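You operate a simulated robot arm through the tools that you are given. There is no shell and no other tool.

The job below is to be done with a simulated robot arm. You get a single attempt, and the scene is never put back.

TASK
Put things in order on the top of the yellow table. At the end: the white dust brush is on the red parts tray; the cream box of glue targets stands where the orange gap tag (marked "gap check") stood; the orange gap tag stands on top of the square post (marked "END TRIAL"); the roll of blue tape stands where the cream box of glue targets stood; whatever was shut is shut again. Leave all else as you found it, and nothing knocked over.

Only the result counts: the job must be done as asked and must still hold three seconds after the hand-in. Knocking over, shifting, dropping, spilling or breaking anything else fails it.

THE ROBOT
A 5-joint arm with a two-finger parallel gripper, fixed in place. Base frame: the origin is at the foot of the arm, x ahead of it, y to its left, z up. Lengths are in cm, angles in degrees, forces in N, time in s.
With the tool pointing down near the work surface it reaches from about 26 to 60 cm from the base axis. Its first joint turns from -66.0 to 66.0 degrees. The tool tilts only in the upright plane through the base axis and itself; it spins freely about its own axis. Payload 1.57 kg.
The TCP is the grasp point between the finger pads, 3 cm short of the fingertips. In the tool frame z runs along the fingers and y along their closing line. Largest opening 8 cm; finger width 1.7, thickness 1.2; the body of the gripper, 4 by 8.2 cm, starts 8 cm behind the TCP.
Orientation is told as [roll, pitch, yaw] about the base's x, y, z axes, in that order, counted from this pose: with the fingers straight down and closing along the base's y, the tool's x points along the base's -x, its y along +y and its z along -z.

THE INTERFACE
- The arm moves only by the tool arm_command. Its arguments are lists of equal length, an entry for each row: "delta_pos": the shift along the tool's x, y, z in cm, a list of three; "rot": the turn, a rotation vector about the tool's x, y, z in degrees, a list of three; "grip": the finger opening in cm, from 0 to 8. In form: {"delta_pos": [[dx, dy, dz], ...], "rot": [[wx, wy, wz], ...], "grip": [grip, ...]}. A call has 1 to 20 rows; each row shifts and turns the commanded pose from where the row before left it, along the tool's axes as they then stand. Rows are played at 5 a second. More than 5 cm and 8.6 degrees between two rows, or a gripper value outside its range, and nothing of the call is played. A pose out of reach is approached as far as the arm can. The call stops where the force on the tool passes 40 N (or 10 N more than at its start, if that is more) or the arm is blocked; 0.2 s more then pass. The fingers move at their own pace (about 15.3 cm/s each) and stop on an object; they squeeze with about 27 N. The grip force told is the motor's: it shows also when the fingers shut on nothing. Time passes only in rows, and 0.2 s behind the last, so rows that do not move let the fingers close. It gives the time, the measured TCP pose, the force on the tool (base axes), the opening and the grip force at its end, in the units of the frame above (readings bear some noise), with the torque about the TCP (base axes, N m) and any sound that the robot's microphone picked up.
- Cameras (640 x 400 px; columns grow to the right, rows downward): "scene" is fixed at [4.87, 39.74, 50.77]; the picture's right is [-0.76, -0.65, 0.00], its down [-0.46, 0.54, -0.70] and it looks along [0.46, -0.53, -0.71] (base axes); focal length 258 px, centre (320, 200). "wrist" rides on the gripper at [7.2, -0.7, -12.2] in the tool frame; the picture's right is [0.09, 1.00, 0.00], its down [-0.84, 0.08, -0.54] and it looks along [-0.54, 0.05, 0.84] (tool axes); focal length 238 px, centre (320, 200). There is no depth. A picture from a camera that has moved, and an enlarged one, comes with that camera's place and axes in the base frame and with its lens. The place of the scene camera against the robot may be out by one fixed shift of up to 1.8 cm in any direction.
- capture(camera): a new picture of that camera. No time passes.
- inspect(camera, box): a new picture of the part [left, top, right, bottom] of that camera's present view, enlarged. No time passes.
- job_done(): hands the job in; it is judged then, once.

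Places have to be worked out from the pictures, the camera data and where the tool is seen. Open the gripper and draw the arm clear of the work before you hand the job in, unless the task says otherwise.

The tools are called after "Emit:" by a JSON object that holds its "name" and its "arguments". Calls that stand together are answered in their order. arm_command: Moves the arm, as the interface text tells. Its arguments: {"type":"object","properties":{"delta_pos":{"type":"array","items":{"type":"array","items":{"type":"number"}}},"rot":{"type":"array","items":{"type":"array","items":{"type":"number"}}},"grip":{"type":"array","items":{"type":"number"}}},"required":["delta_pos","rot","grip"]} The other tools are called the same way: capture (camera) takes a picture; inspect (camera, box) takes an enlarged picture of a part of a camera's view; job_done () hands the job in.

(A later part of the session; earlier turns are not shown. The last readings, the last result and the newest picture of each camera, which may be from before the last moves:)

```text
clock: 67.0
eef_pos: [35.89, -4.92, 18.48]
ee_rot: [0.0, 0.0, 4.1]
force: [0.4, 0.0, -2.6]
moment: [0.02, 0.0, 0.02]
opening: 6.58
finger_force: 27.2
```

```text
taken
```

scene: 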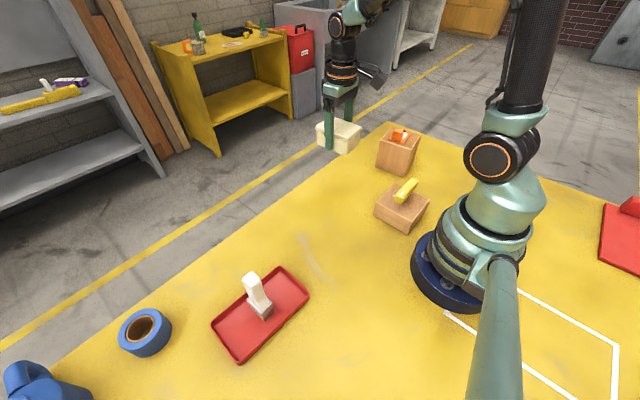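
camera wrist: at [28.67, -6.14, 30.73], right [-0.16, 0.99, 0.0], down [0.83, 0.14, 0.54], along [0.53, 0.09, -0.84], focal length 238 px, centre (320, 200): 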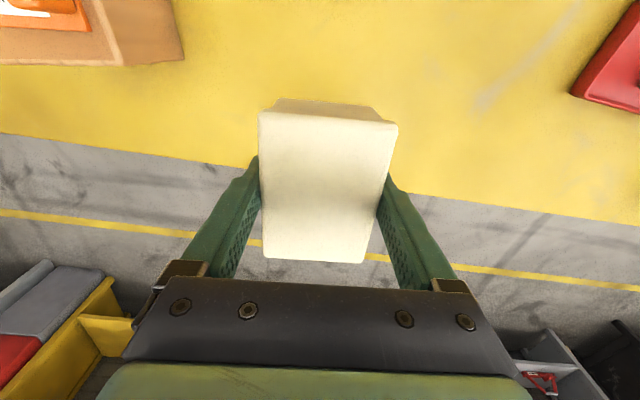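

The box is held fine. I bring it over the tag's old spot (centre (28.4, 8.0)) and lower it part way.

Emit:
{"name": "arm_command", "arguments": {"delta_pos": [[0.49, 1, 0], [0.88, 1.8, 0], [0.98, 2, 0], [0.98, 2, 0], [0.98, 2, 0], [0.98, 2, 0], [0.78, 1.6, 0], [0.48, 1.02, 0], [0, 0, 0], [0, 0, 1], [0, 0, 1.5], [0, 0, 1.5], [0, 0, 1.5], [0, 0, 1.5], [0, 0, 1.5], [0, 0, 1.2], [0, 0, 0.8], [0, 0, 0]], "rot": [[0, 0, 0], [0, 0, 0], [0, 0, 0], [0, 0, 0], [0, 0, 0], [0, 0, 0], [0, 0, 0], [0, 0, 0], [0, 0, 0], [0, 0, 0], [0, 0, 0], [0, 0, 0], [0, 0, 0], [0, 0, 0], [0, 0, 0], [0, 0, 0], [0, 0, 0], [0, 0, 0]], "grip": [0, 0, 0, 0, 0, 0, 0, 0, 0, 0, 0, 0, 0, 0, 0, 0, 0, 0]}}

Emit:
{"name": "capture", "arguments": {"camera": "wrist"}}

Emit:
{"name": "capture", "arguments": {"camera": "scene"}}

```text
clock: 70.8
eef_pos: [28.6, 7.75, 7.76]
ee_rot: [0.0, 0.0, 4.1]
force: [-0.4, 0.4, -2.1]
moment: [-0.02, -0.03, 0.0]
opening: 6.54
finger_force: 26.5
```

```text
taken
camera wrist: at [21.23, 6.6, 20.08], right [-0.16, 0.99, 0.0], down [0.83, 0.14, 0.54], along [0.54, 0.09, -0.84], focal length 238 px, centre (320, 200)
```

wrist: 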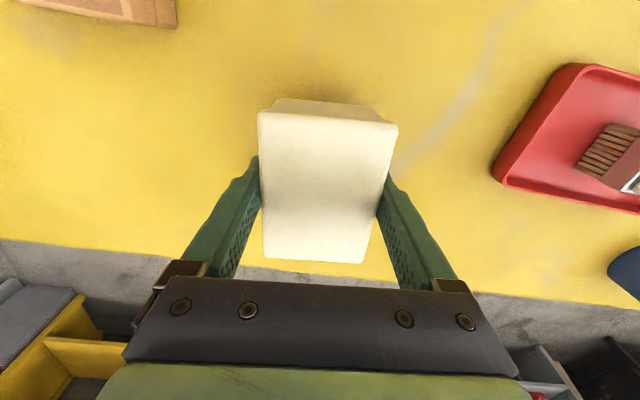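

```text
taken
```

scene: 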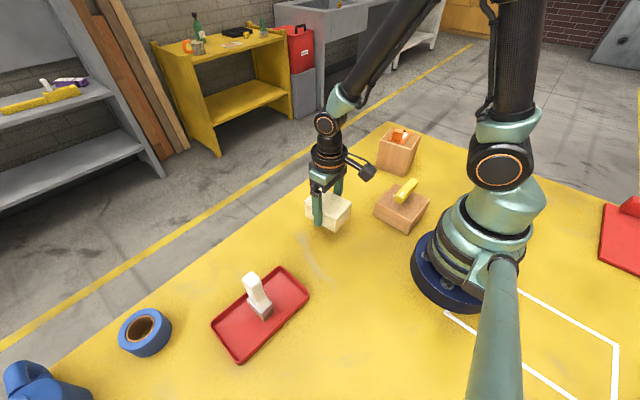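

I nudge it to (28.45, 8.05) and lower to about 0.5 cm above the table.

Emit:
{"name": "arm_command", "arguments": {"delta_pos": [[0.13, 0.31, 0.8], [0, 0, 1.2], [0, 0, 0.9], [0, 0, 0.4], [0, 0, 0]], "rot": [[0, 0, 0], [0, 0, 0], [0, 0, 0], [0, 0, 0], [0, 0, 0]], "grip": [0, 0, 0, 0, 0]}}

Emit:
{"name": "arm_command", "arguments": {"delta_pos": [[0, 0, 0.2], [0, 0, 0.1], [0, 0, 0]], "rot": [[0, 0, 0], [0, 0, 0], [0, 0, 0]], "grip": [0, 0, 0]}}

Emit:
{"name": "inspect", "arguments": {"camera": "scene", "box": [290, 170, 370, 250]}}

```text
clock: 72.0
eef_pos: [28.39, 8.2, 4.57]
ee_rot: [0.1, 0.0, 4.0]
force: [0.5, -0.7, -1.8]
moment: [0.0, -0.02, -0.02]
opening: 6.58
finger_force: 26.9
```

```text
clock: 72.8
eef_pos: [28.21, 8.18, 4.22]
ee_rot: [-0.1, 0.1, 4.1]
force: [0.0, -0.1, -1.6]
moment: [-0.01, -0.01, -0.03]
opening: 6.54
finger_force: 27.1
```

```text
5.00 times, centred on (330, 210) of scene
camera zoom: at [4.87, 39.74, 50.77], right [-0.76, -0.65, 0.0], down [-0.46, 0.54, -0.7], along [0.46, -0.53, -0.71], focal length 1293 px, centre (270, 150)
```

zoom: 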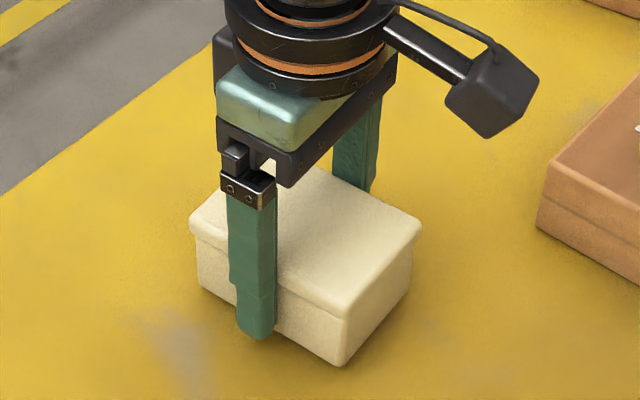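

Emit:
{"name": "arm_command", "arguments": {"delta_pos": [[-0.15, -0.1, 0.1], [0, 0, 0.1], [0, 0, 0]], "rot": [[0, 0, 0], [0, 0, 0], [0, 0, 0]], "grip": [0, 0, 0]}}

Emit:
{"name": "arm_command", "arguments": {"delta_pos": [[0, 0, 0.15], [0, 0, 0]], "rot": [[0, 0, 0], [0, 0, 0]], "grip": [0, 0]}}

```text
clock: 73.6
eef_pos: [28.46, 8.07, 4.16]
ee_rot: [0.0, 0.0, 4.0]
force: [-0.4, -0.1, -1.5]
moment: [-0.03, 0.03, 0.01]
opening: 6.58
finger_force: 27.0
```

```text
clock: 74.2
eef_pos: [28.4, 8.04, 3.87]
ee_rot: [0.0, 0.0, 4.1]
force: [0.0, 0.3, -2.5]
moment: [-0.01, -0.01, -0.01]
opening: 6.56
finger_force: 27.4
```

Near the table now (z ≈ 3.9); another small step to find contact.

Emit:
{"name": "arm_command", "arguments": {"delta_pos": [[0, 0, 0.12], [0, 0, 0]], "rot": [[0, 0, 0], [0, 0, 0]], "grip": [0, 0]}}

```text
clock: 74.8
eef_pos: [28.34, 8.18, 3.84]
ee_rot: [0.1, 0.0, 4.1]
force: [-0.1, -1.1, -1.8]
moment: [0.02, 0.02, -0.01]
opening: 6.58
finger_force: 27.0
```

Emit:
{"name": "arm_command", "arguments": {"delta_pos": [[0, 0, 0.12], [0, 0, 0]], "rot": [[0, 0, 0], [0, 0, 0]], "grip": [0, 0]}}

```text
clock: 75.4
eef_pos: [28.4, 8.05, 3.71]
ee_rot: [0.0, 0.0, 4.2]
force: [-5.3, -4.2, 19.8]
moment: [-0.08, 0.08, -0.06]
opening: 6.58
finger_force: 27.0
```

The box is down on the table (about 20 N up). I release it with both fingers opening evenly.

Emit:
{"name": "arm_command", "arguments": {"delta_pos": [[0, 0, -0.05], [0, 0, 0], [0, 0, 0], [0, 0, 0]], "rot": [[0, 0, 0], [0, 0, 0], [0, 0, 0], [0, 0, 0]], "grip": [6.4, 7, 8, 8]}}

Emit:
{"name": "capture", "arguments": {"camera": "wrist"}}

Emit:
{"name": "inspect", "arguments": {"camera": "scene", "box": [290, 170, 370, 250]}}

```text
clock: 76.4
eef_pos: [28.39, 8.14, 3.74]
ee_rot: [0.0, 0.0, 4.2]
force: [-0.5, -0.4, 0.6]
moment: [-0.02, 0.03, 0.02]
opening: 8.02
finger_force: 0.0
```

```text
taken
camera wrist: at [21.21, 6.92, 16.02], right [-0.16, 0.99, 0.0], down [0.83, 0.14, 0.54], along [0.54, 0.09, -0.84], focal length 238 px, centre (320, 200)
```

wrist: 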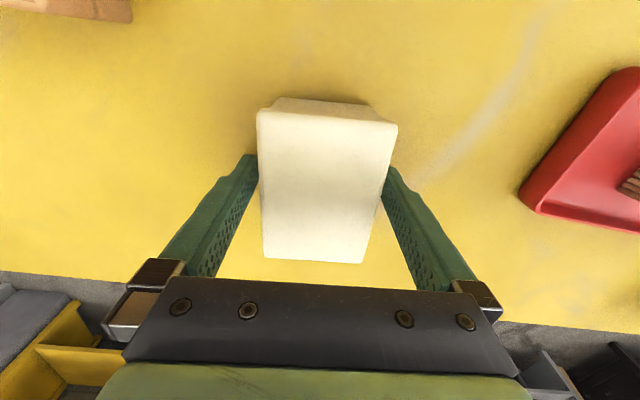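

```text
5.00 times, centred on (330, 210) of scene
camera zoom: at [4.87, 39.74, 50.77], right [-0.76, -0.65, 0.0], down [-0.46, 0.54, -0.7], along [0.46, -0.53, -0.71], focal length 1293 px, centre (270, 150)
```

zoom: 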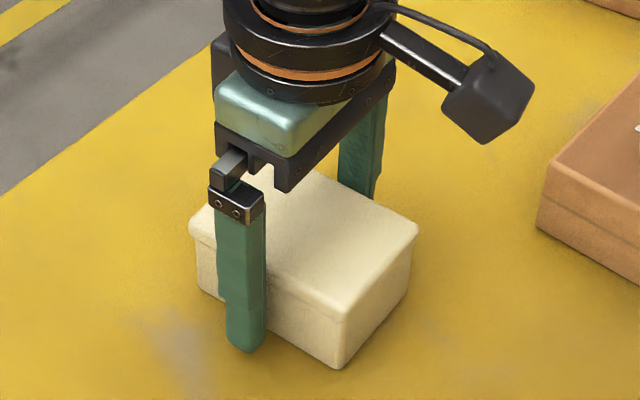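

The box stands in place, shut. I rise clear, spin to yaw -37 and move towards the tape roll (judged near (36.3, 48)) for a close look.

Emit:
{"name": "arm_command", "arguments": {"delta_pos": [[0, 0, -1], [0, 0, -2], [0, 0, -4], [0, 0, -5], [0, 0, -5], [0, 0, -3], [0, 0, 0], [0, 0, 0], [0, 0, 0], [0, 0, 0], [0, 0, 0], [2.15, 3.39, 0], [2.15, 3.39, 0], [2.15, 3.39, 0], [2.15, 3.39, 0], [2.15, 3.39, 0], [2.15, 3.39, 0], [2.15, 3.39, 0], [1, 1.6, 0], [0, 0, 0]], "rot": [[0, 0, 0], [0, 0, 0], [0, 0, 0], [0, 0, 0], [0, 0, 0], [0, 0, 0], [0, 0, 8.2], [0, 0, 8.2], [0, 0, 8.2], [0, 0, 8.2], [0, 0, 8.3], [0, 0, 0], [0, 0, 0], [0, 0, 0], [0, 0, 0], [0, 0, 0], [0, 0, 0], [0, 0, 0], [0, 0, 0], [0, 0, 0]], "grip": [8, 8, 8, 8, 8, 8, 8, 8, 8, 8, 8, 8, 8, 8, 8, 8, 8, 8, 8, 8]}}

Emit:
{"name": "capture", "arguments": {"camera": "wrist"}}

Emit:
{"name": "capture", "arguments": {"camera": "scene"}}

```text
clock: 80.6
eef_pos: [30.77, 38.07, 23.8]
ee_rot: [0.0, 0.1, -36.9]
force: [0.2, 0.2, 0.1]
moment: [0.01, -0.01, 0.0]
opening: 7.98
finger_force: 0.1
```

```text
taken
camera wrist: at [24.57, 41.82, 36.08], right [0.53, 0.85, 0.0], down [0.71, -0.44, 0.54], along [0.46, -0.28, -0.84], focal length 238 px, centre (320, 200)
```

wrist: 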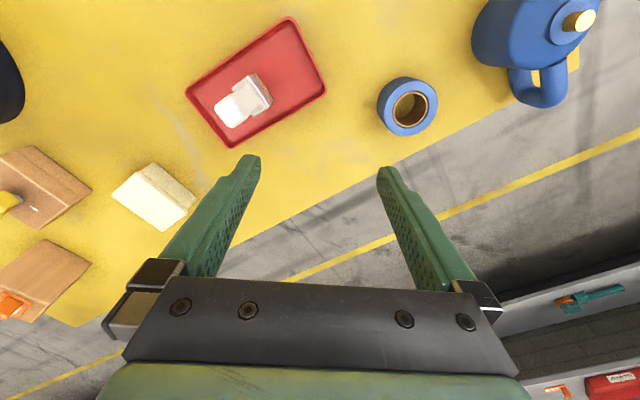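

```text
taken
```

scene: 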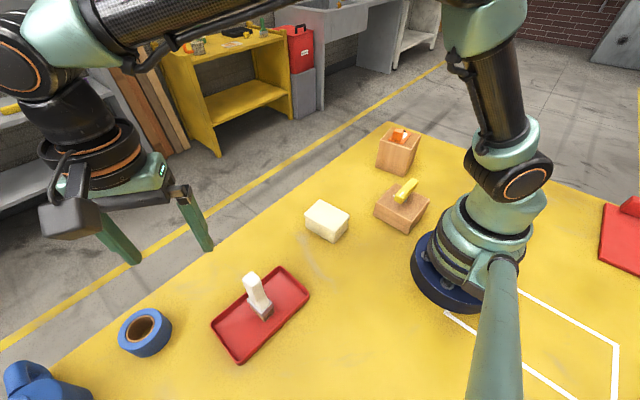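

Emit:
{"name": "inspect", "arguments": {"camera": "wrist", "box": [360, 60, 460, 150]}}

Emit:
{"name": "inspect", "arguments": {"camera": "scene", "box": [100, 290, 190, 370]}}

```text
4.44 times, centred on (410, 105) of wrist
camera zoom: at [24.57, 41.82, 36.08], right [0.53, 0.85, 0.0], down [0.71, -0.44, 0.54], along [0.46, -0.28, -0.84], focal length 1059 px, centre (-80, 622)
```

zoom: 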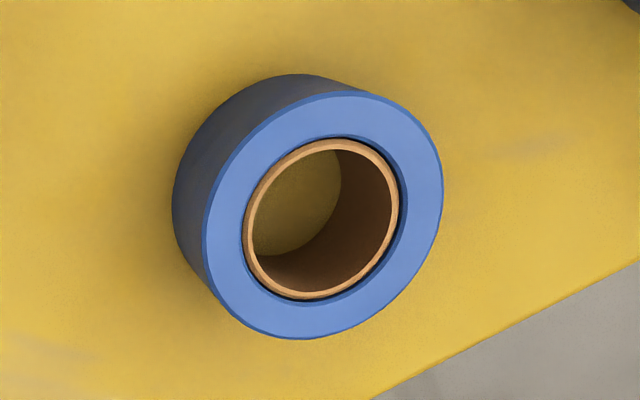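

```text
5.00 times, centred on (145, 330) of scene
camera zoom: at [4.87, 39.74, 50.77], right [-0.76, -0.65, 0.0], down [-0.46, 0.54, -0.7], along [0.46, -0.53, -0.71], focal length 1293 px, centre (1195, -450)
```

zoom: 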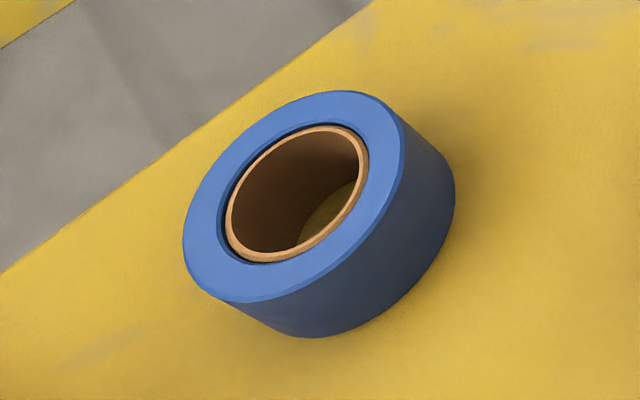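

The roll's top is about z = 4.4, centre (36.27, 48.06), outer diameter about 6.8, core about 4.3 cm. The centre is at the edge of reach (r ≈ 60), so I plan to grip the wall nearest the base: TCP at (34.6, 45.85), one finger in the core.

Emit:
{"name": "arm_command", "arguments": {"delta_pos": [[0.54, 2.84, 0], [0.54, 2.84, 0], [0.53, 2.84, 0], [0, 0, 3], [0, 0, 3], [0, 0, 3], [0, 0, 2], [0, 0, 0]], "rot": [[0, 0, 0], [0, 0, 0], [0, 0, 0], [0, 0, 0], [0, 0, 0], [0, 0, 0], [0, 0, 0], [0, 0, 0]], "grip": [6, 4.3, 4.3, 4.3, 4.3, 4.3, 4.3, 4.3]}}

Emit:
{"name": "capture", "arguments": {"camera": "wrist"}}

Emit:
{"name": "inspect", "arguments": {"camera": "wrist", "box": [220, 80, 420, 220]}}

Emit:
{"name": "inspect", "arguments": {"camera": "scene", "box": [60, 240, 220, 380]}}

```text
clock: 82.4
eef_pos: [34.71, 45.99, 12.63]
ee_rot: [0.0, 0.0, -37.0]
force: [-0.5, -0.3, 0.4]
moment: [-0.03, -0.01, -0.01]
opening: 4.29
finger_force: 0.0
```

```text
taken
camera wrist: at [28.44, 49.64, 24.91], right [0.53, 0.85, 0.0], down [0.72, -0.44, 0.54], along [0.46, -0.28, -0.84], focal length 238 px, centre (320, 200)
```

wrist: 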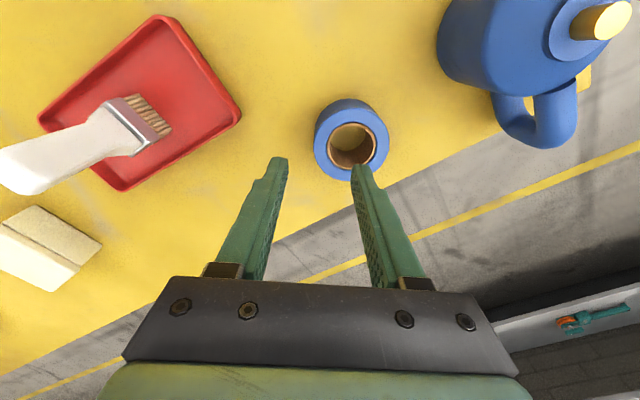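

```text
2.86 times, centred on (320, 150) of wrist
camera zoom: at [28.44, 49.64, 24.91], right [0.53, 0.85, 0.0], down [0.72, -0.44, 0.54], along [0.46, -0.28, -0.84], focal length 681 px, centre (320, 343)
```

zoom: 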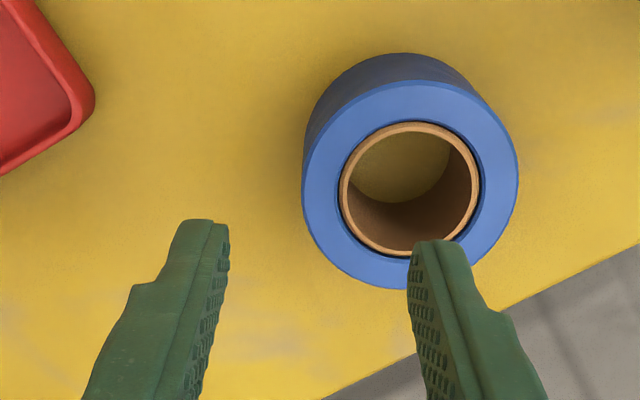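

```text
2.86 times, centred on (140, 310) of scene
camera zoom: at [4.87, 39.74, 50.77], right [-0.76, -0.65, 0.0], down [-0.46, 0.54, -0.7], along [0.46, -0.53, -0.71], focal length 739 px, centre (834, -114)
```

zoom: 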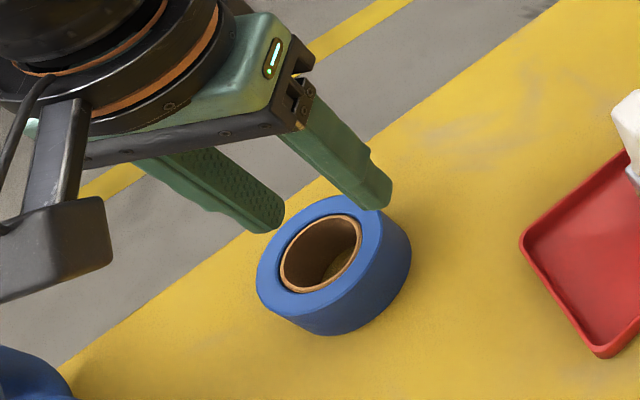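

The roll's centre is confirmed at (36.29, 48.08). I nudge back 0.15 cm and lower until the tips are just above the roll.

Emit:
{"name": "arm_command", "arguments": {"delta_pos": [[0, -0.15, 2], [0, 0, 2.5], [0, 0, 0]], "rot": [[0, 0, 0], [0, 0, 0], [0, 0, 0]], "grip": [4.3, 4.3, 4.3]}}

Emit:
{"name": "inspect", "arguments": {"camera": "wrist", "box": [220, 80, 420, 220]}}

Emit:
{"name": "inspect", "arguments": {"camera": "scene", "box": [60, 260, 200, 380]}}

```text
clock: 83.2
eef_pos: [34.55, 45.56, 8.2]
ee_rot: [0.1, 0.0, -37.0]
force: [-0.1, 0.6, -0.1]
moment: [0.01, -0.01, 0.0]
opening: 4.28
finger_force: 0.0
```

```text
2.86 times, centred on (320, 150) of wrist
camera zoom: at [28.31, 49.35, 20.44], right [0.53, 0.85, 0.0], down [0.71, -0.44, 0.54], along [0.46, -0.28, -0.84], focal length 681 px, centre (320, 343)
```

zoom: 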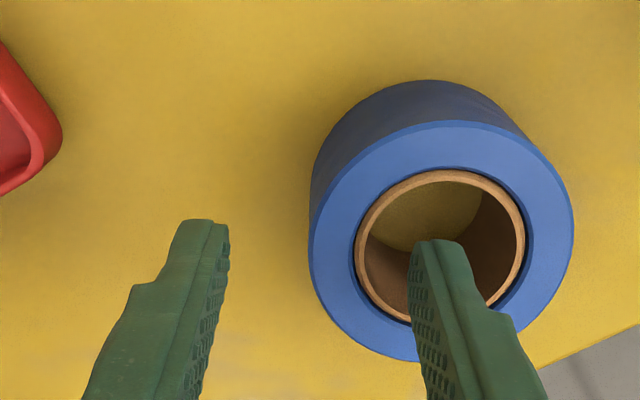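

```text
3.33 times, centred on (130, 320) of scene
camera zoom: at [4.87, 39.74, 50.77], right [-0.76, -0.65, 0.0], down [-0.46, 0.54, -0.7], along [0.46, -0.53, -0.71], focal length 862 px, centre (953, -200)
```

zoom: 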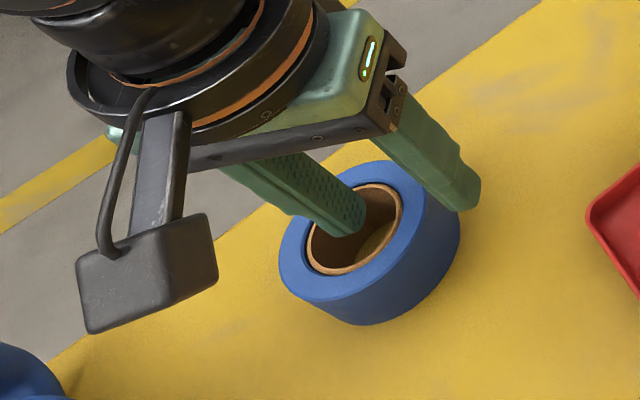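

The inner finger is over the core. I shift 0.15 cm outward and lower to TCP z ≈ 3.5.

Emit:
{"name": "arm_command", "arguments": {"delta_pos": [[0, 0.15, 1], [0, 0, 1.5], [0, 0, 1.5], [0, 0, 0.6], [0, 0, 0]], "rot": [[0, 0, 0], [0, 0, 0], [0, 0, 0], [0, 0, 0], [0, 0, 0]], "grip": [4.3, 4.3, 4.3, 4.3, 4.3]}}

Emit:
{"name": "inspect", "arguments": {"camera": "wrist", "box": [220, 80, 420, 220]}}

Emit:
{"name": "inspect", "arguments": {"camera": "scene", "box": [60, 260, 200, 380]}}

```text
clock: 83.8
eef_pos: [34.97, 46.16, 7.53]
ee_rot: [1.0, 0.0, -37.0]
force: [0.4, -0.5, 2.9]
moment: [0.04, -0.06, -0.02]
opening: 4.28
finger_force: 0.1
stopped in row 2: the force on the tool passed its limit at 55 N (the readings are from after the stop); the commanded pose is now the measured one
```

```text
2.86 times, centred on (320, 150) of wrist
camera zoom: at [28.57, 49.73, 19.71], right [0.53, 0.85, 0.02], down [0.71, -0.45, 0.54], along [0.47, -0.27, -0.84], focal length 681 px, centre (320, 343)
```

zoom: 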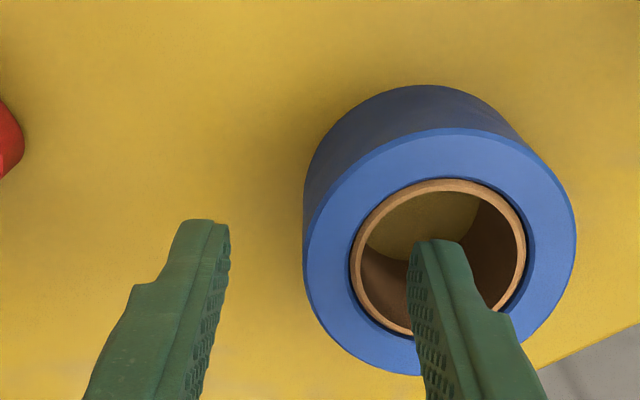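

```text
3.33 times, centred on (130, 320) of scene
camera zoom: at [4.87, 39.73, 50.77], right [-0.76, -0.65, 0.0], down [-0.46, 0.54, -0.7], along [0.46, -0.53, -0.71], focal length 862 px, centre (953, -200)
```

zoom: 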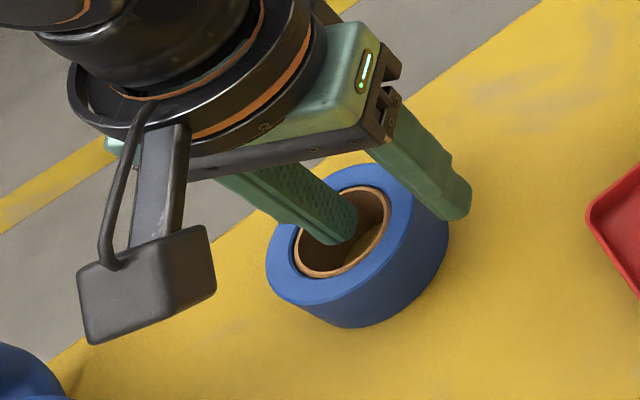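

The tool met resistance at tip height 4.4 cm — at the roll's top — although the finger looked well inside the core; the core seems not to be open to the finger. I back straight up and check where the roll is now.

Emit:
{"name": "arm_command", "arguments": {"delta_pos": [[0, 0, -0.5], [0, 0, -2], [0, 0, -3], [0, -1, -2], [0, 0, 0]], "rot": [[0, 0, 0], [0, 0, 0], [0, 0, 0], [0, 0, 0], [0, 0, 0]], "grip": [4.3, 4.3, 4.3, 6, 8]}}

Emit:
{"name": "capture", "arguments": {"camera": "wrist"}}

Emit:
{"name": "inspect", "arguments": {"camera": "wrist", "box": [260, 60, 420, 200]}}

Emit:
{"name": "capture", "arguments": {"camera": "scene"}}

```text
clock: 85.0
eef_pos: [34.09, 45.14, 14.9]
ee_rot: [1.0, 0.0, -37.0]
force: [0.0, -0.1, 0.7]
moment: [0.02, -0.01, 0.03]
opening: 8.02
finger_force: 0.1
```

```text
taken
camera wrist: at [27.79, 48.8, 27.18], right [0.53, 0.85, 0.02], down [0.71, -0.45, 0.54], along [0.47, -0.27, -0.84], focal length 238 px, centre (320, 200)
```

wrist: 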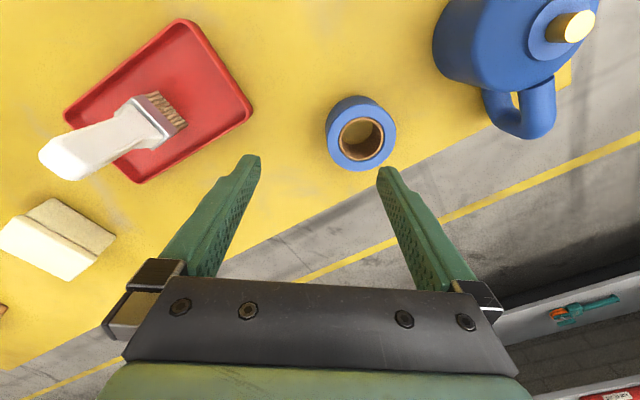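

```text
2.86 times, centred on (340, 130) of wrist
camera zoom: at [27.79, 48.8, 27.18], right [0.53, 0.85, 0.02], down [0.71, -0.45, 0.54], along [0.47, -0.27, -0.84], focal length 681 px, centre (263, 400)
```

zoom: 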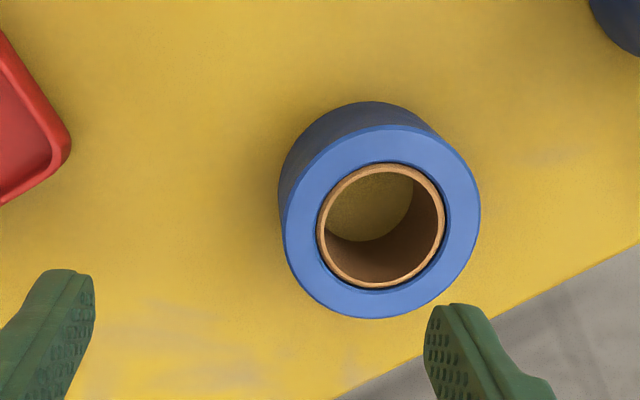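

```text
taken
```

scene: 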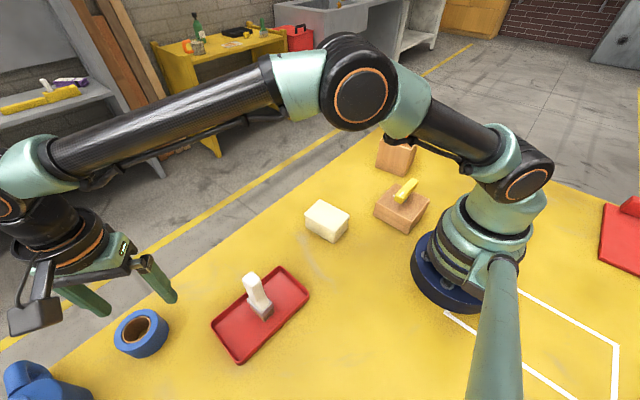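

The roll slid about 0.6 cm outward to roughly (36.65, 48.55) and still lies flat. I will grip it across its outside (6.8 cm) with the fingers closing tangentially and the tool tilted outward a little for reach; first I spin to yaw ≈ 53 and tilt, a bit further in.

Emit:
{"name": "arm_command", "arguments": {"delta_pos": [[0, -3, -3], [0, 0, 0], [0, 0, 0], [0, 0, 0], [0, 0, 0], [0, 0, 0], [0, 0, 0], [0, 0, 0], [0, 0, 0], [0, 0, 0], [0, 0, 0], [0, 0, 0], [0, 0, 0], [0, 0, 0], [0, 0, 0]], "rot": [[0, 0, 0], [0, 0, -8.2], [0, 0, -8.2], [0, 0, -8.2], [0, 0, -8.2], [0, 0, -8.2], [0, 0, -8.2], [0, 0, -8.2], [0, 0, -8.2], [0, 0, -8.2], [0, 0, -8.2], [0, 0, -8], [0, -5.5, 0], [0, -5.5, 0], [0, 0, 0]], "grip": [8, 8, 8, 8, 8, 8, 8, 8, 8, 8, 8, 8, 8, 8, 8]}}

Emit:
{"name": "capture", "arguments": {"camera": "wrist"}}

Emit:
{"name": "capture", "arguments": {"camera": "scene"}}

```text
clock: 88.2
eef_pos: [32.49, 42.72, 17.81]
ee_rot: [0.0, -12.0, 53.0]
force: [0.3, 0.0, -0.2]
moment: [-0.02, -0.02, -0.02]
opening: 7.98
finger_force: 0.0
```

```text
taken
camera wrist: at [27.09, 34.69, 28.32], right [-0.85, 0.53, -0.02], down [0.36, 0.61, 0.7], along [0.38, 0.59, -0.71], focal length 238 px, centre (320, 200)
```

wrist: 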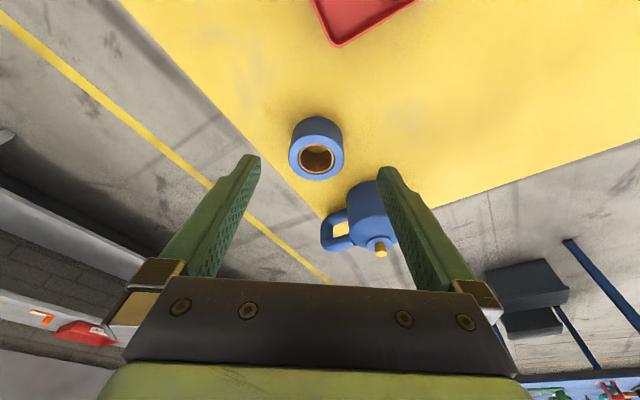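

```text
taken
```

scene: 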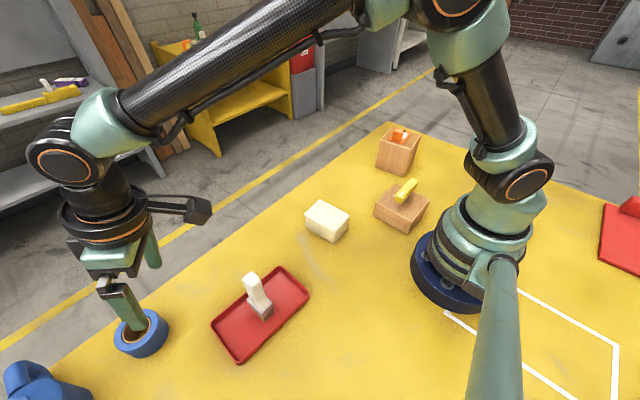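

The tilt works (pitch -12, yaw 53). I zoom in for a fresh fix on the roll.

Emit:
{"name": "inspect", "arguments": {"camera": "wrist", "box": [270, 90, 400, 270]}}

Emit:
{"name": "inspect", "arguments": {"camera": "wrist", "box": [280, 105, 360, 190]}}

```text
2.22 times, centred on (335, 180) of wrist
camera zoom: at [27.09, 34.69, 28.32], right [-0.85, 0.53, -0.02], down [0.36, 0.61, 0.7], along [0.38, 0.59, -0.71], focal length 530 px, centre (287, 244)
```

zoom: 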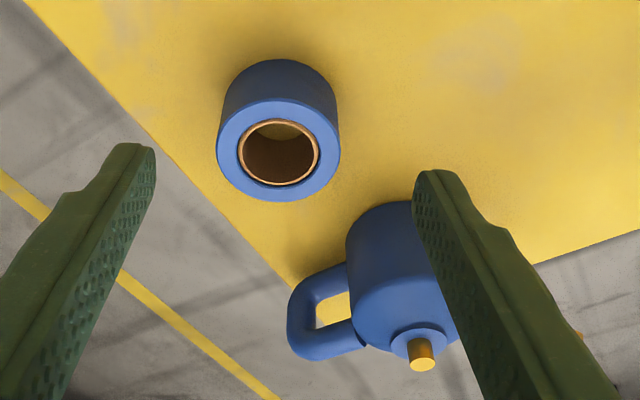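

```text
4.71 times, centred on (320, 148) of wrist
camera zoom: at [27.09, 34.69, 28.32], right [-0.85, 0.53, -0.02], down [0.36, 0.61, 0.7], along [0.38, 0.59, -0.71], focal length 1122 px, centre (320, 447)
```

zoom: 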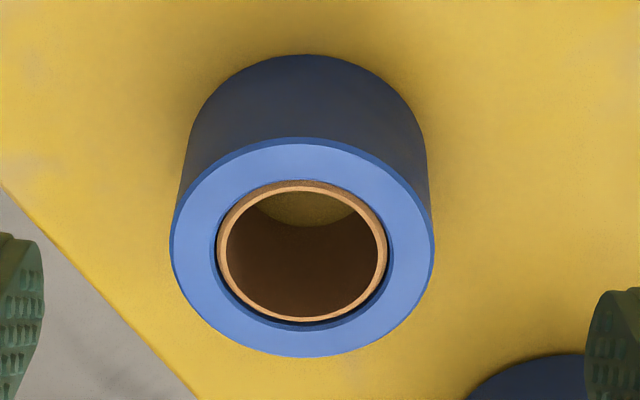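

The roll's centre is at (36.73, 48.45), r ≈ 60.8. I move outward over it and lower to z ≈ 10, then check alignment.

Emit:
{"name": "arm_command", "arguments": {"delta_pos": [[-3.39, 0.03, 0.72], [-3.39, 0.03, 0.72], [0.54, 0, 2.54], [0.54, 0, 2.54], [0.54, 0, 2.54], [0, 0, 0]], "rot": [[0, 0, 0], [0, 0, 0], [0, 0, 0], [0, 0, 0], [0, 0, 0], [0, 0, 0]], "grip": [8, 8, 8, 8, 8, 8]}}

Emit:
{"name": "capture", "arguments": {"camera": "wrist"}}

Emit:
{"name": "inspect", "arguments": {"camera": "scene", "box": [60, 230, 220, 390]}}

```text
clock: 89.5
eef_pos: [36.48, 48.25, 9.94]
ee_rot: [0.0, -11.9, 53.0]
force: [-0.3, 0.3, -0.3]
moment: [0.01, 0.02, 0.0]
opening: 8.01
finger_force: 0.1
```

```text
taken
camera wrist: at [31.18, 40.21, 20.51], right [-0.85, 0.53, -0.02], down [0.36, 0.61, 0.7], along [0.38, 0.59, -0.71], focal length 238 px, centre (320, 200)
```

wrist: 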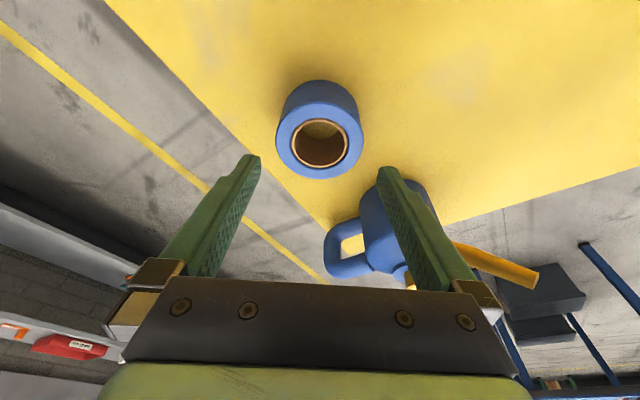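

```text
2.50 times, centred on (140, 310) of scene
camera zoom: at [4.87, 39.74, 50.77], right [-0.76, -0.65, 0.0], down [-0.46, 0.54, -0.7], along [0.46, -0.53, -0.71], focal length 646 px, centre (770, -75)
```

zoom: 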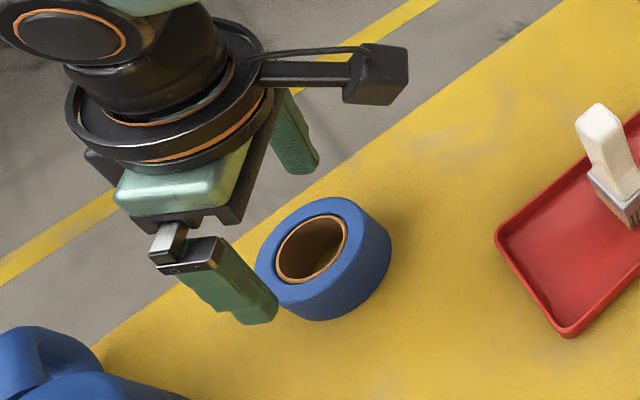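

Emit:
{"name": "inspect", "arguments": {"camera": "wrist", "box": [230, 70, 410, 200]}}

```text
3.08 times, centred on (320, 135) of wrist
camera zoom: at [31.18, 40.21, 20.51], right [-0.85, 0.53, -0.02], down [0.36, 0.61, 0.7], along [0.38, 0.59, -0.71], focal length 733 px, centre (320, 400)
```

zoom: 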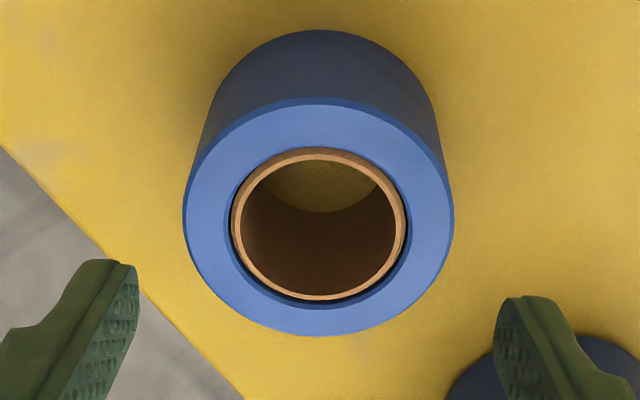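

Alignment is good. I lower until the tips are just above the roll's top and check once more.

Emit:
{"name": "arm_command", "arguments": {"delta_pos": [[0.22, -0.05, 1.08], [0.22, 0, 1.08], [0, 0, 0]], "rot": [[0, 0, 0], [0, 0, 0], [0, 0, 0]], "grip": [8, 8, 8]}}

Emit:
{"name": "inspect", "arguments": {"camera": "wrist", "box": [230, 70, 410, 200]}}

Emit:
{"name": "inspect", "arguments": {"camera": "scene", "box": [80, 270, 200, 380]}}

```text
clock: 90.3
eef_pos: [36.64, 48.27, 7.94]
ee_rot: [0.0, -11.9, 52.9]
force: [-0.2, 0.3, -0.4]
moment: [0.03, 0.02, 0.0]
opening: 7.98
finger_force: 0.0
```

```text
3.08 times, centred on (320, 135) of wrist
camera zoom: at [31.32, 40.26, 18.37], right [-0.85, 0.53, -0.02], down [0.36, 0.61, 0.7], along [0.38, 0.59, -0.71], focal length 733 px, centre (320, 400)
```

zoom: 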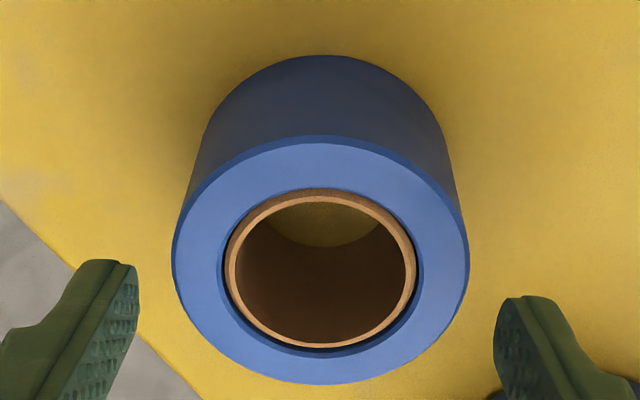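

```text
3.64 times, centred on (140, 325) of scene
camera zoom: at [4.87, 39.74, 50.77], right [-0.76, -0.65, 0.0], down [-0.46, 0.54, -0.7], along [0.46, -0.53, -0.71], focal length 940 px, centre (974, -254)
```

zoom: 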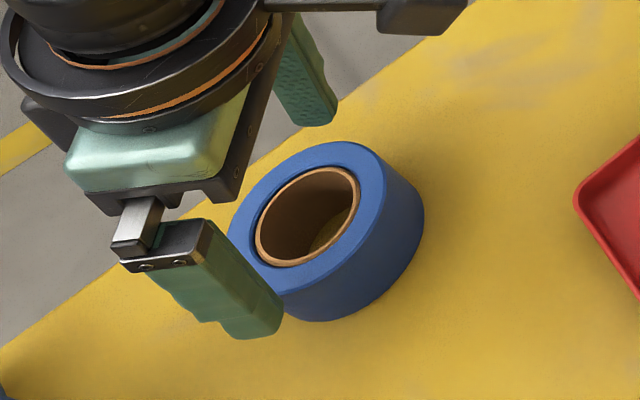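

The fingers straddle the roll evenly. I lower to TCP z ≈ 3.7.

Emit:
{"name": "arm_command", "arguments": {"delta_pos": [[0.25, 0, 1.17], [0.25, 0, 1.17], [0.25, 0, 1.17], [0.13, 0, 0.64], [0, 0, 0]], "rot": [[0, 0, 0], [0, 0, 0], [0, 0, 0], [0, 0, 0], [0, 0, 0]], "grip": [8, 8, 8, 8, 8]}}

Emit:
{"name": "capture", "arguments": {"camera": "wrist"}}

Emit:
{"name": "inspect", "arguments": {"camera": "scene", "box": [80, 270, 200, 380]}}

```text
clock: 91.5
eef_pos: [36.66, 48.33, 3.53]
ee_rot: [0.1, -12.1, 53.1]
force: [-0.3, -0.6, -0.3]
moment: [-0.01, 0.02, -0.01]
opening: 7.98
finger_force: 0.1
```

```text
taken
camera wrist: at [31.32, 40.28, 14.06], right [-0.85, 0.53, -0.02], down [0.36, 0.61, 0.7], along [0.38, 0.59, -0.71], focal length 238 px, centre (320, 200)
```

wrist: 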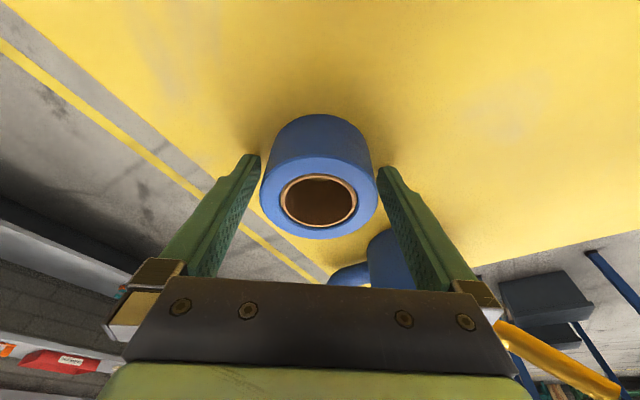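

```text
3.64 times, centred on (140, 325) of scene
camera zoom: at [4.87, 39.74, 50.77], right [-0.76, -0.65, 0.0], down [-0.46, 0.54, -0.7], along [0.46, -0.53, -0.71], focal length 940 px, centre (974, -254)
```

zoom: 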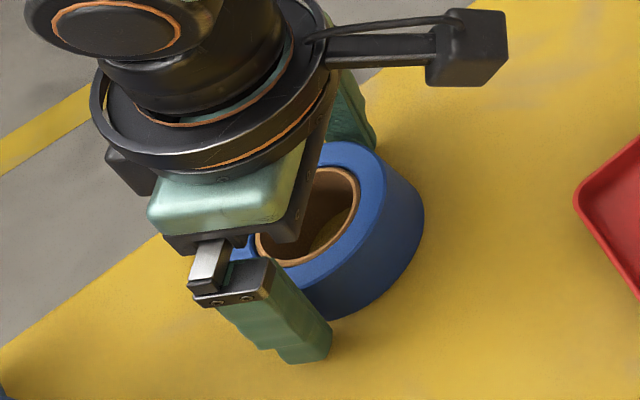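

The roll is between the fingers with no contact. I close and lift a hair.

Emit:
{"name": "arm_command", "arguments": {"delta_pos": [[0, 0, 0], [0, 0, 0], [0, 0, 0], [0, 0, 0], [0, 0, 0]], "rot": [[0, 0, 0], [0, 0, 0], [0, 0, 0], [0, 0, 0], [0, 0, 0]], "grip": [7.2, 6.5, 4, 0, 0]}}

Emit:
{"name": "inspect", "arguments": {"camera": "wrist", "box": [220, 90, 420, 260]}}

Emit:
{"name": "inspect", "arguments": {"camera": "scene", "box": [80, 270, 200, 380]}}

```text
clock: 92.8
eef_pos: [36.51, 48.29, 3.54]
ee_rot: [0.1, -11.8, 53.0]
force: [0.0, 0.2, -0.7]
moment: [0.04, 0.0, -0.04]
opening: 6.59
finger_force: 26.8
```

```text
2.35 times, centred on (320, 175) of wrist
camera zoom: at [31.32, 40.27, 14.07], right [-0.85, 0.53, -0.02], down [0.36, 0.61, 0.7], along [0.38, 0.59, -0.71], focal length 561 px, centre (320, 259)
```

zoom: 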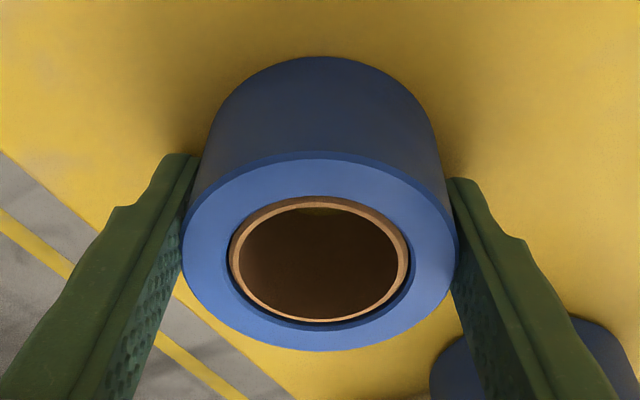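

```text
3.64 times, centred on (140, 325) of scene
camera zoom: at [4.87, 39.74, 50.77], right [-0.76, -0.65, 0.0], down [-0.46, 0.54, -0.7], along [0.46, -0.53, -0.71], focal length 940 px, centre (974, -254)
```

zoom: 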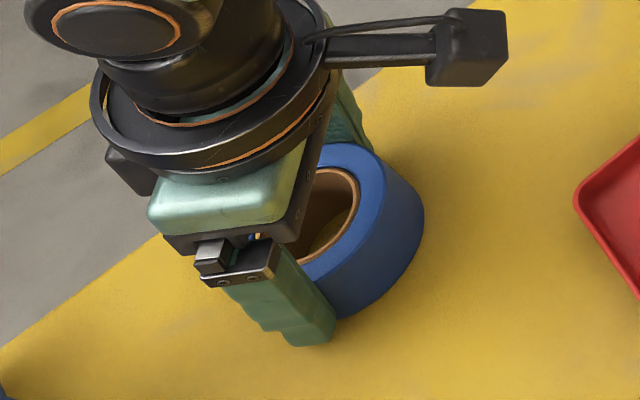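

The roll is held (6.59 cm, 27 N). I lift slightly and check that it comes up flat.

Emit:
{"name": "arm_command", "arguments": {"delta_pos": [[-0.06, 0, -0.29], [-0.1, 0, -0.49], [-0.1, 0, -0.49], [0, 0, 0]], "rot": [[0, 0, 0], [0, 0, 0], [0, 0, 0], [0, 0, 0]], "grip": [0, 0, 0, 0]}}

Emit:
{"name": "inspect", "arguments": {"camera": "wrist", "box": [220, 90, 420, 260]}}

Emit:
{"name": "inspect", "arguments": {"camera": "scene", "box": [80, 270, 200, 380]}}

```text
clock: 93.8
eef_pos: [36.55, 48.23, 4.99]
ee_rot: [0.0, -11.9, 52.9]
force: [-0.3, 0.3, -1.4]
moment: [0.0, 0.04, 0.01]
opening: 6.58
finger_force: 27.2
```

```text
2.35 times, centred on (320, 175) of wrist
camera zoom: at [31.3, 40.23, 15.47], right [-0.85, 0.53, -0.02], down [0.36, 0.61, 0.7], along [0.38, 0.59, -0.71], focal length 561 px, centre (320, 259)
```

zoom: 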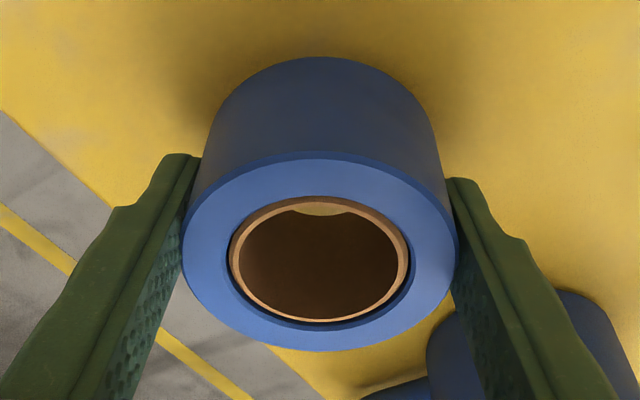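

```text
3.64 times, centred on (140, 325) of scene
camera zoom: at [4.87, 39.74, 50.77], right [-0.76, -0.65, 0.0], down [-0.46, 0.54, -0.7], along [0.46, -0.53, -0.71], focal length 940 px, centre (974, -254)
```

zoom: 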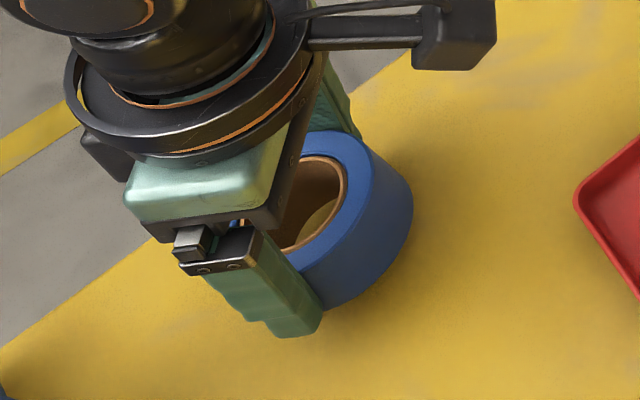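

The roll comes up unchanged in the grip. I lift on and draw inward.

Emit:
{"name": "arm_command", "arguments": {"delta_pos": [[-0.1, 0, -0.49], [-0.17, 0, -0.78], [-0.21, 0, -0.98], [-0.21, 0, -0.98], [0.3, 0, -1.2], [0.73, 0, -1.38], [0.73, 0, -1.38], [0.73, 0, -1.38], [0.73, 0, -1.38], [0.73, 0, -1.38], [0.73, 0, -1.38], [0.73, 0, -1.38], [0.73, 0, -1.38], [0.3, 0, -0.7], [0, 0, 0]], "rot": [[0, 0, 0], [0, 0, 0], [0, 0, 0], [0, 0, 0], [0, 0, 0], [0, 0, 0], [0, 0, 0], [0, 0, 0], [0, 0, 0], [0, 0, 0], [0, 0, 0], [0, 0, 0], [0, 0, 0], [0, 0, 0], [0, 0, 0]], "grip": [0, 0, 0, 0, 0, 0, 0, 0, 0, 0, 0, 0, 0, 0, 0]}}

Emit:
{"name": "inspect", "arguments": {"camera": "wrist", "box": [220, 90, 420, 260]}}

Emit:
{"name": "capture", "arguments": {"camera": "scene"}}

```text
clock: 97.0
eef_pos: [31.17, 41.11, 19.4]
ee_rot: [0.0, -12.0, 52.9]
force: [0.5, 0.4, -0.4]
moment: [-0.02, -0.02, 0.0]
opening: 6.61
finger_force: 26.9
```

```text
2.35 times, centred on (320, 175) of wrist
camera zoom: at [25.78, 33.06, 29.97], right [-0.85, 0.53, -0.02], down [0.36, 0.61, 0.7], along [0.38, 0.59, -0.71], focal length 561 px, centre (320, 259)
```

zoom: 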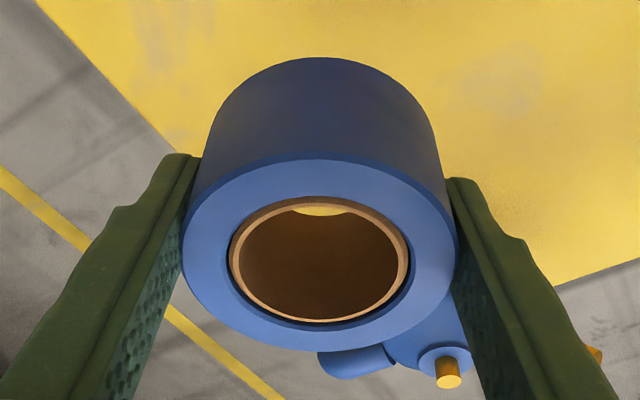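

```text
taken
```

scene: 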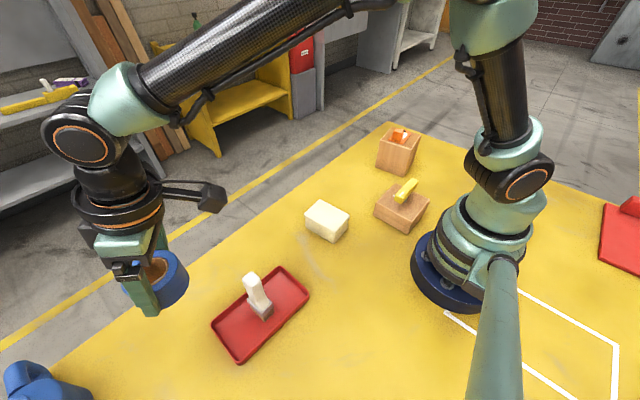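

The roll is steady in the grip. I sweep the arm about its base towards the other side at constant radius and height, keeping the tilt in the arm's plane.

Emit:
{"name": "arm_command", "arguments": {"delta_pos": [[0.008, -0.9, 0], [0.03, -1.8, -0.006], [0.07, -2.7, -0.015], [0.089, -3.06, -0.019], [0.089, -3.06, -0.019], [0.089, -3.06, -0.019], [0.089, -3.06, -0.019], [0.089, -3.06, -0.019], [0.089, -3.06, -0.019], [0.089, -3.06, -0.019], [0.089, -3.06, -0.019], [0.089, -3.06, -0.019], [0.089, -3.06, -0.019], [0.089, -3.06, -0.019], [0.089, -3.06, -0.019], [0.089, -3.06, -0.019], [0.089, -3.06, -0.019], [0.048, -2.25, -0.01], [0.01, -1.08, 0], [0, 0, 0]], "rot": [[0.208, 0, 0.978], [0.416, 0, 1.956], [0.624, 0, 2.934], [0.707, 0, 3.325], [0.707, 0, 3.325], [0.707, 0, 3.325], [0.707, 0, 3.325], [0.707, 0, 3.325], [0.707, 0, 3.325], [0.707, 0, 3.325], [0.707, 0, 3.325], [0.707, 0, 3.325], [0.707, 0, 3.325], [0.707, 0, 3.325], [0.707, 0, 3.325], [0.707, 0, 3.325], [0.707, 0, 3.325], [0.52, 0, 2.445], [0.25, 0, 1.174], [0, 0, 0]], "grip": [0, 0, 0, 0, 0, 0, 0, 0, 0, 0, 0, 0, 0, 0, 0, 0, 0, 0, 0, 0]}}

Emit:
{"name": "inspect", "arguments": {"camera": "wrist", "box": [220, 90, 420, 260]}}

Emit:
{"name": "capture", "arguments": {"camera": "scene"}}

```text
clock: 101.2
eef_pos: [51.65, -4.0, 19.57]
ee_rot: [-0.1, -12.0, -4.5]
force: [-0.3, 0.5, -0.5]
moment: [0.0, -0.01, 0.02]
opening: 6.56
finger_force: 26.9
```

```text
2.35 times, centred on (320, 175) of wrist
camera zoom: at [41.89, -3.89, 30.11], right [-0.01, 1.0, -0.02], down [0.71, 0.02, 0.7], along [0.7, 0.0, -0.71], focal length 561 px, centre (320, 259)
```

zoom: 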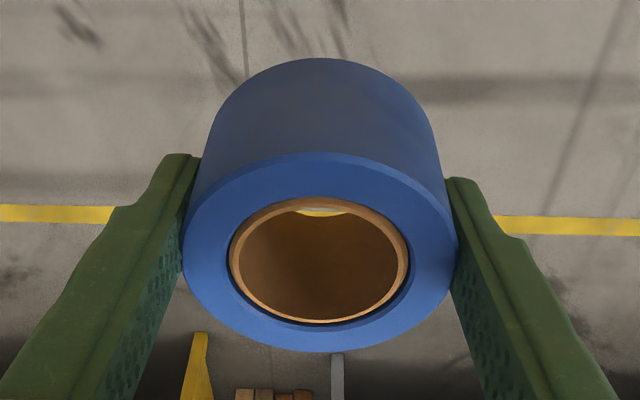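

```text
taken
```

scene: 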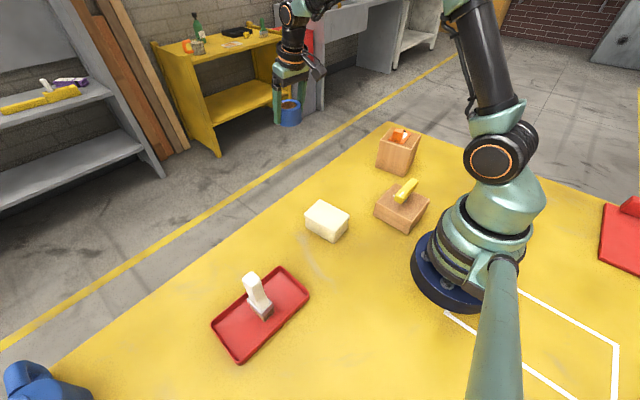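

The sweep works well; the roll is unmoved in the grip. I sweep the remaining 44.6° to azimuth -49.

Emit:
{"name": "arm_command", "arguments": {"delta_pos": [[0.008, -0.9, 0], [0.03, -1.8, -0.006], [0.07, -2.7, -0.015], [0.089, -3.07, -0.019], [0.089, -3.07, -0.019], [0.089, -3.07, -0.019], [0.089, -3.07, -0.019], [0.089, -3.07, -0.019], [0.089, -3.07, -0.019], [0.089, -3.07, -0.019], [0.089, -3.07, -0.019], [0.089, -3.07, -0.019], [0.089, -3.07, -0.019], [0.048, -2.26, -0.01], [0.01, -1.08, 0], [0.005, -0.81, 0], [0, 0, 0]], "rot": [[0.208, 0, 0.978], [0.416, 0, 1.956], [0.624, 0, 2.934], [0.707, 0, 3.325], [0.707, 0, 3.325], [0.707, 0, 3.325], [0.707, 0, 3.325], [0.707, 0, 3.325], [0.707, 0, 3.325], [0.707, 0, 3.325], [0.707, 0, 3.325], [0.707, 0, 3.325], [0.707, 0, 3.325], [0.52, 0, 2.445], [0.25, 0, 1.174], [0.187, 0, 0.88], [0, 0, 0]], "grip": [0, 0, 0, 0, 0, 0, 0, 0, 0, 0, 0, 0, 0, 0, 0, 0, 0]}}

Emit:
{"name": "capture", "arguments": {"camera": "wrist"}}

Emit:
{"name": "capture", "arguments": {"camera": "scene"}}

```text
clock: 104.8
eef_pos: [34.02, -39.11, 19.68]
ee_rot: [0.0, -12.1, -49.0]
force: [-0.3, 0.5, -0.7]
moment: [0.0, 0.03, 0.03]
opening: 6.57
finger_force: 26.9
```

```text
taken
camera wrist: at [27.09, -32.31, 30.15], right [0.69, 0.72, -0.02], down [0.52, -0.48, 0.7], along [0.5, -0.5, -0.71], focal length 238 px, centre (320, 200)
```

wrist: 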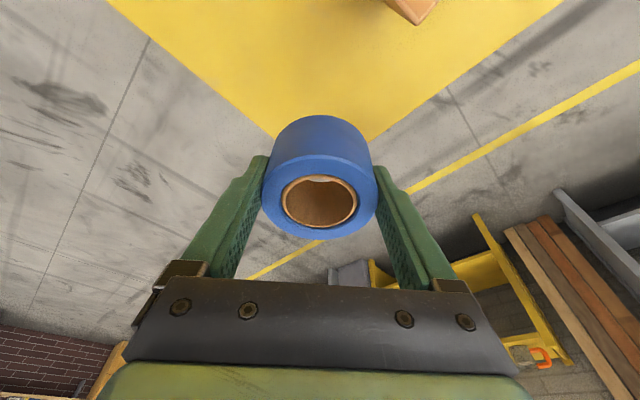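

```text
taken
```

scene: 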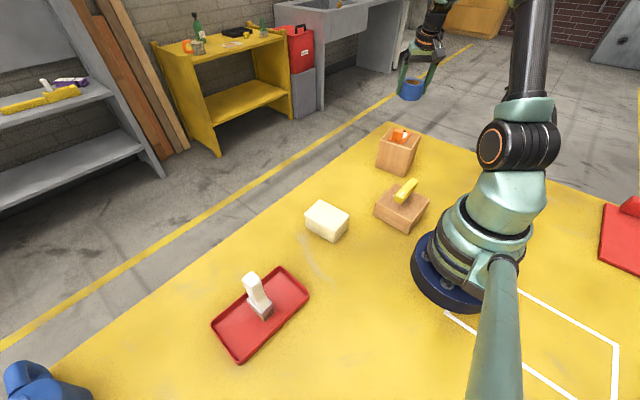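

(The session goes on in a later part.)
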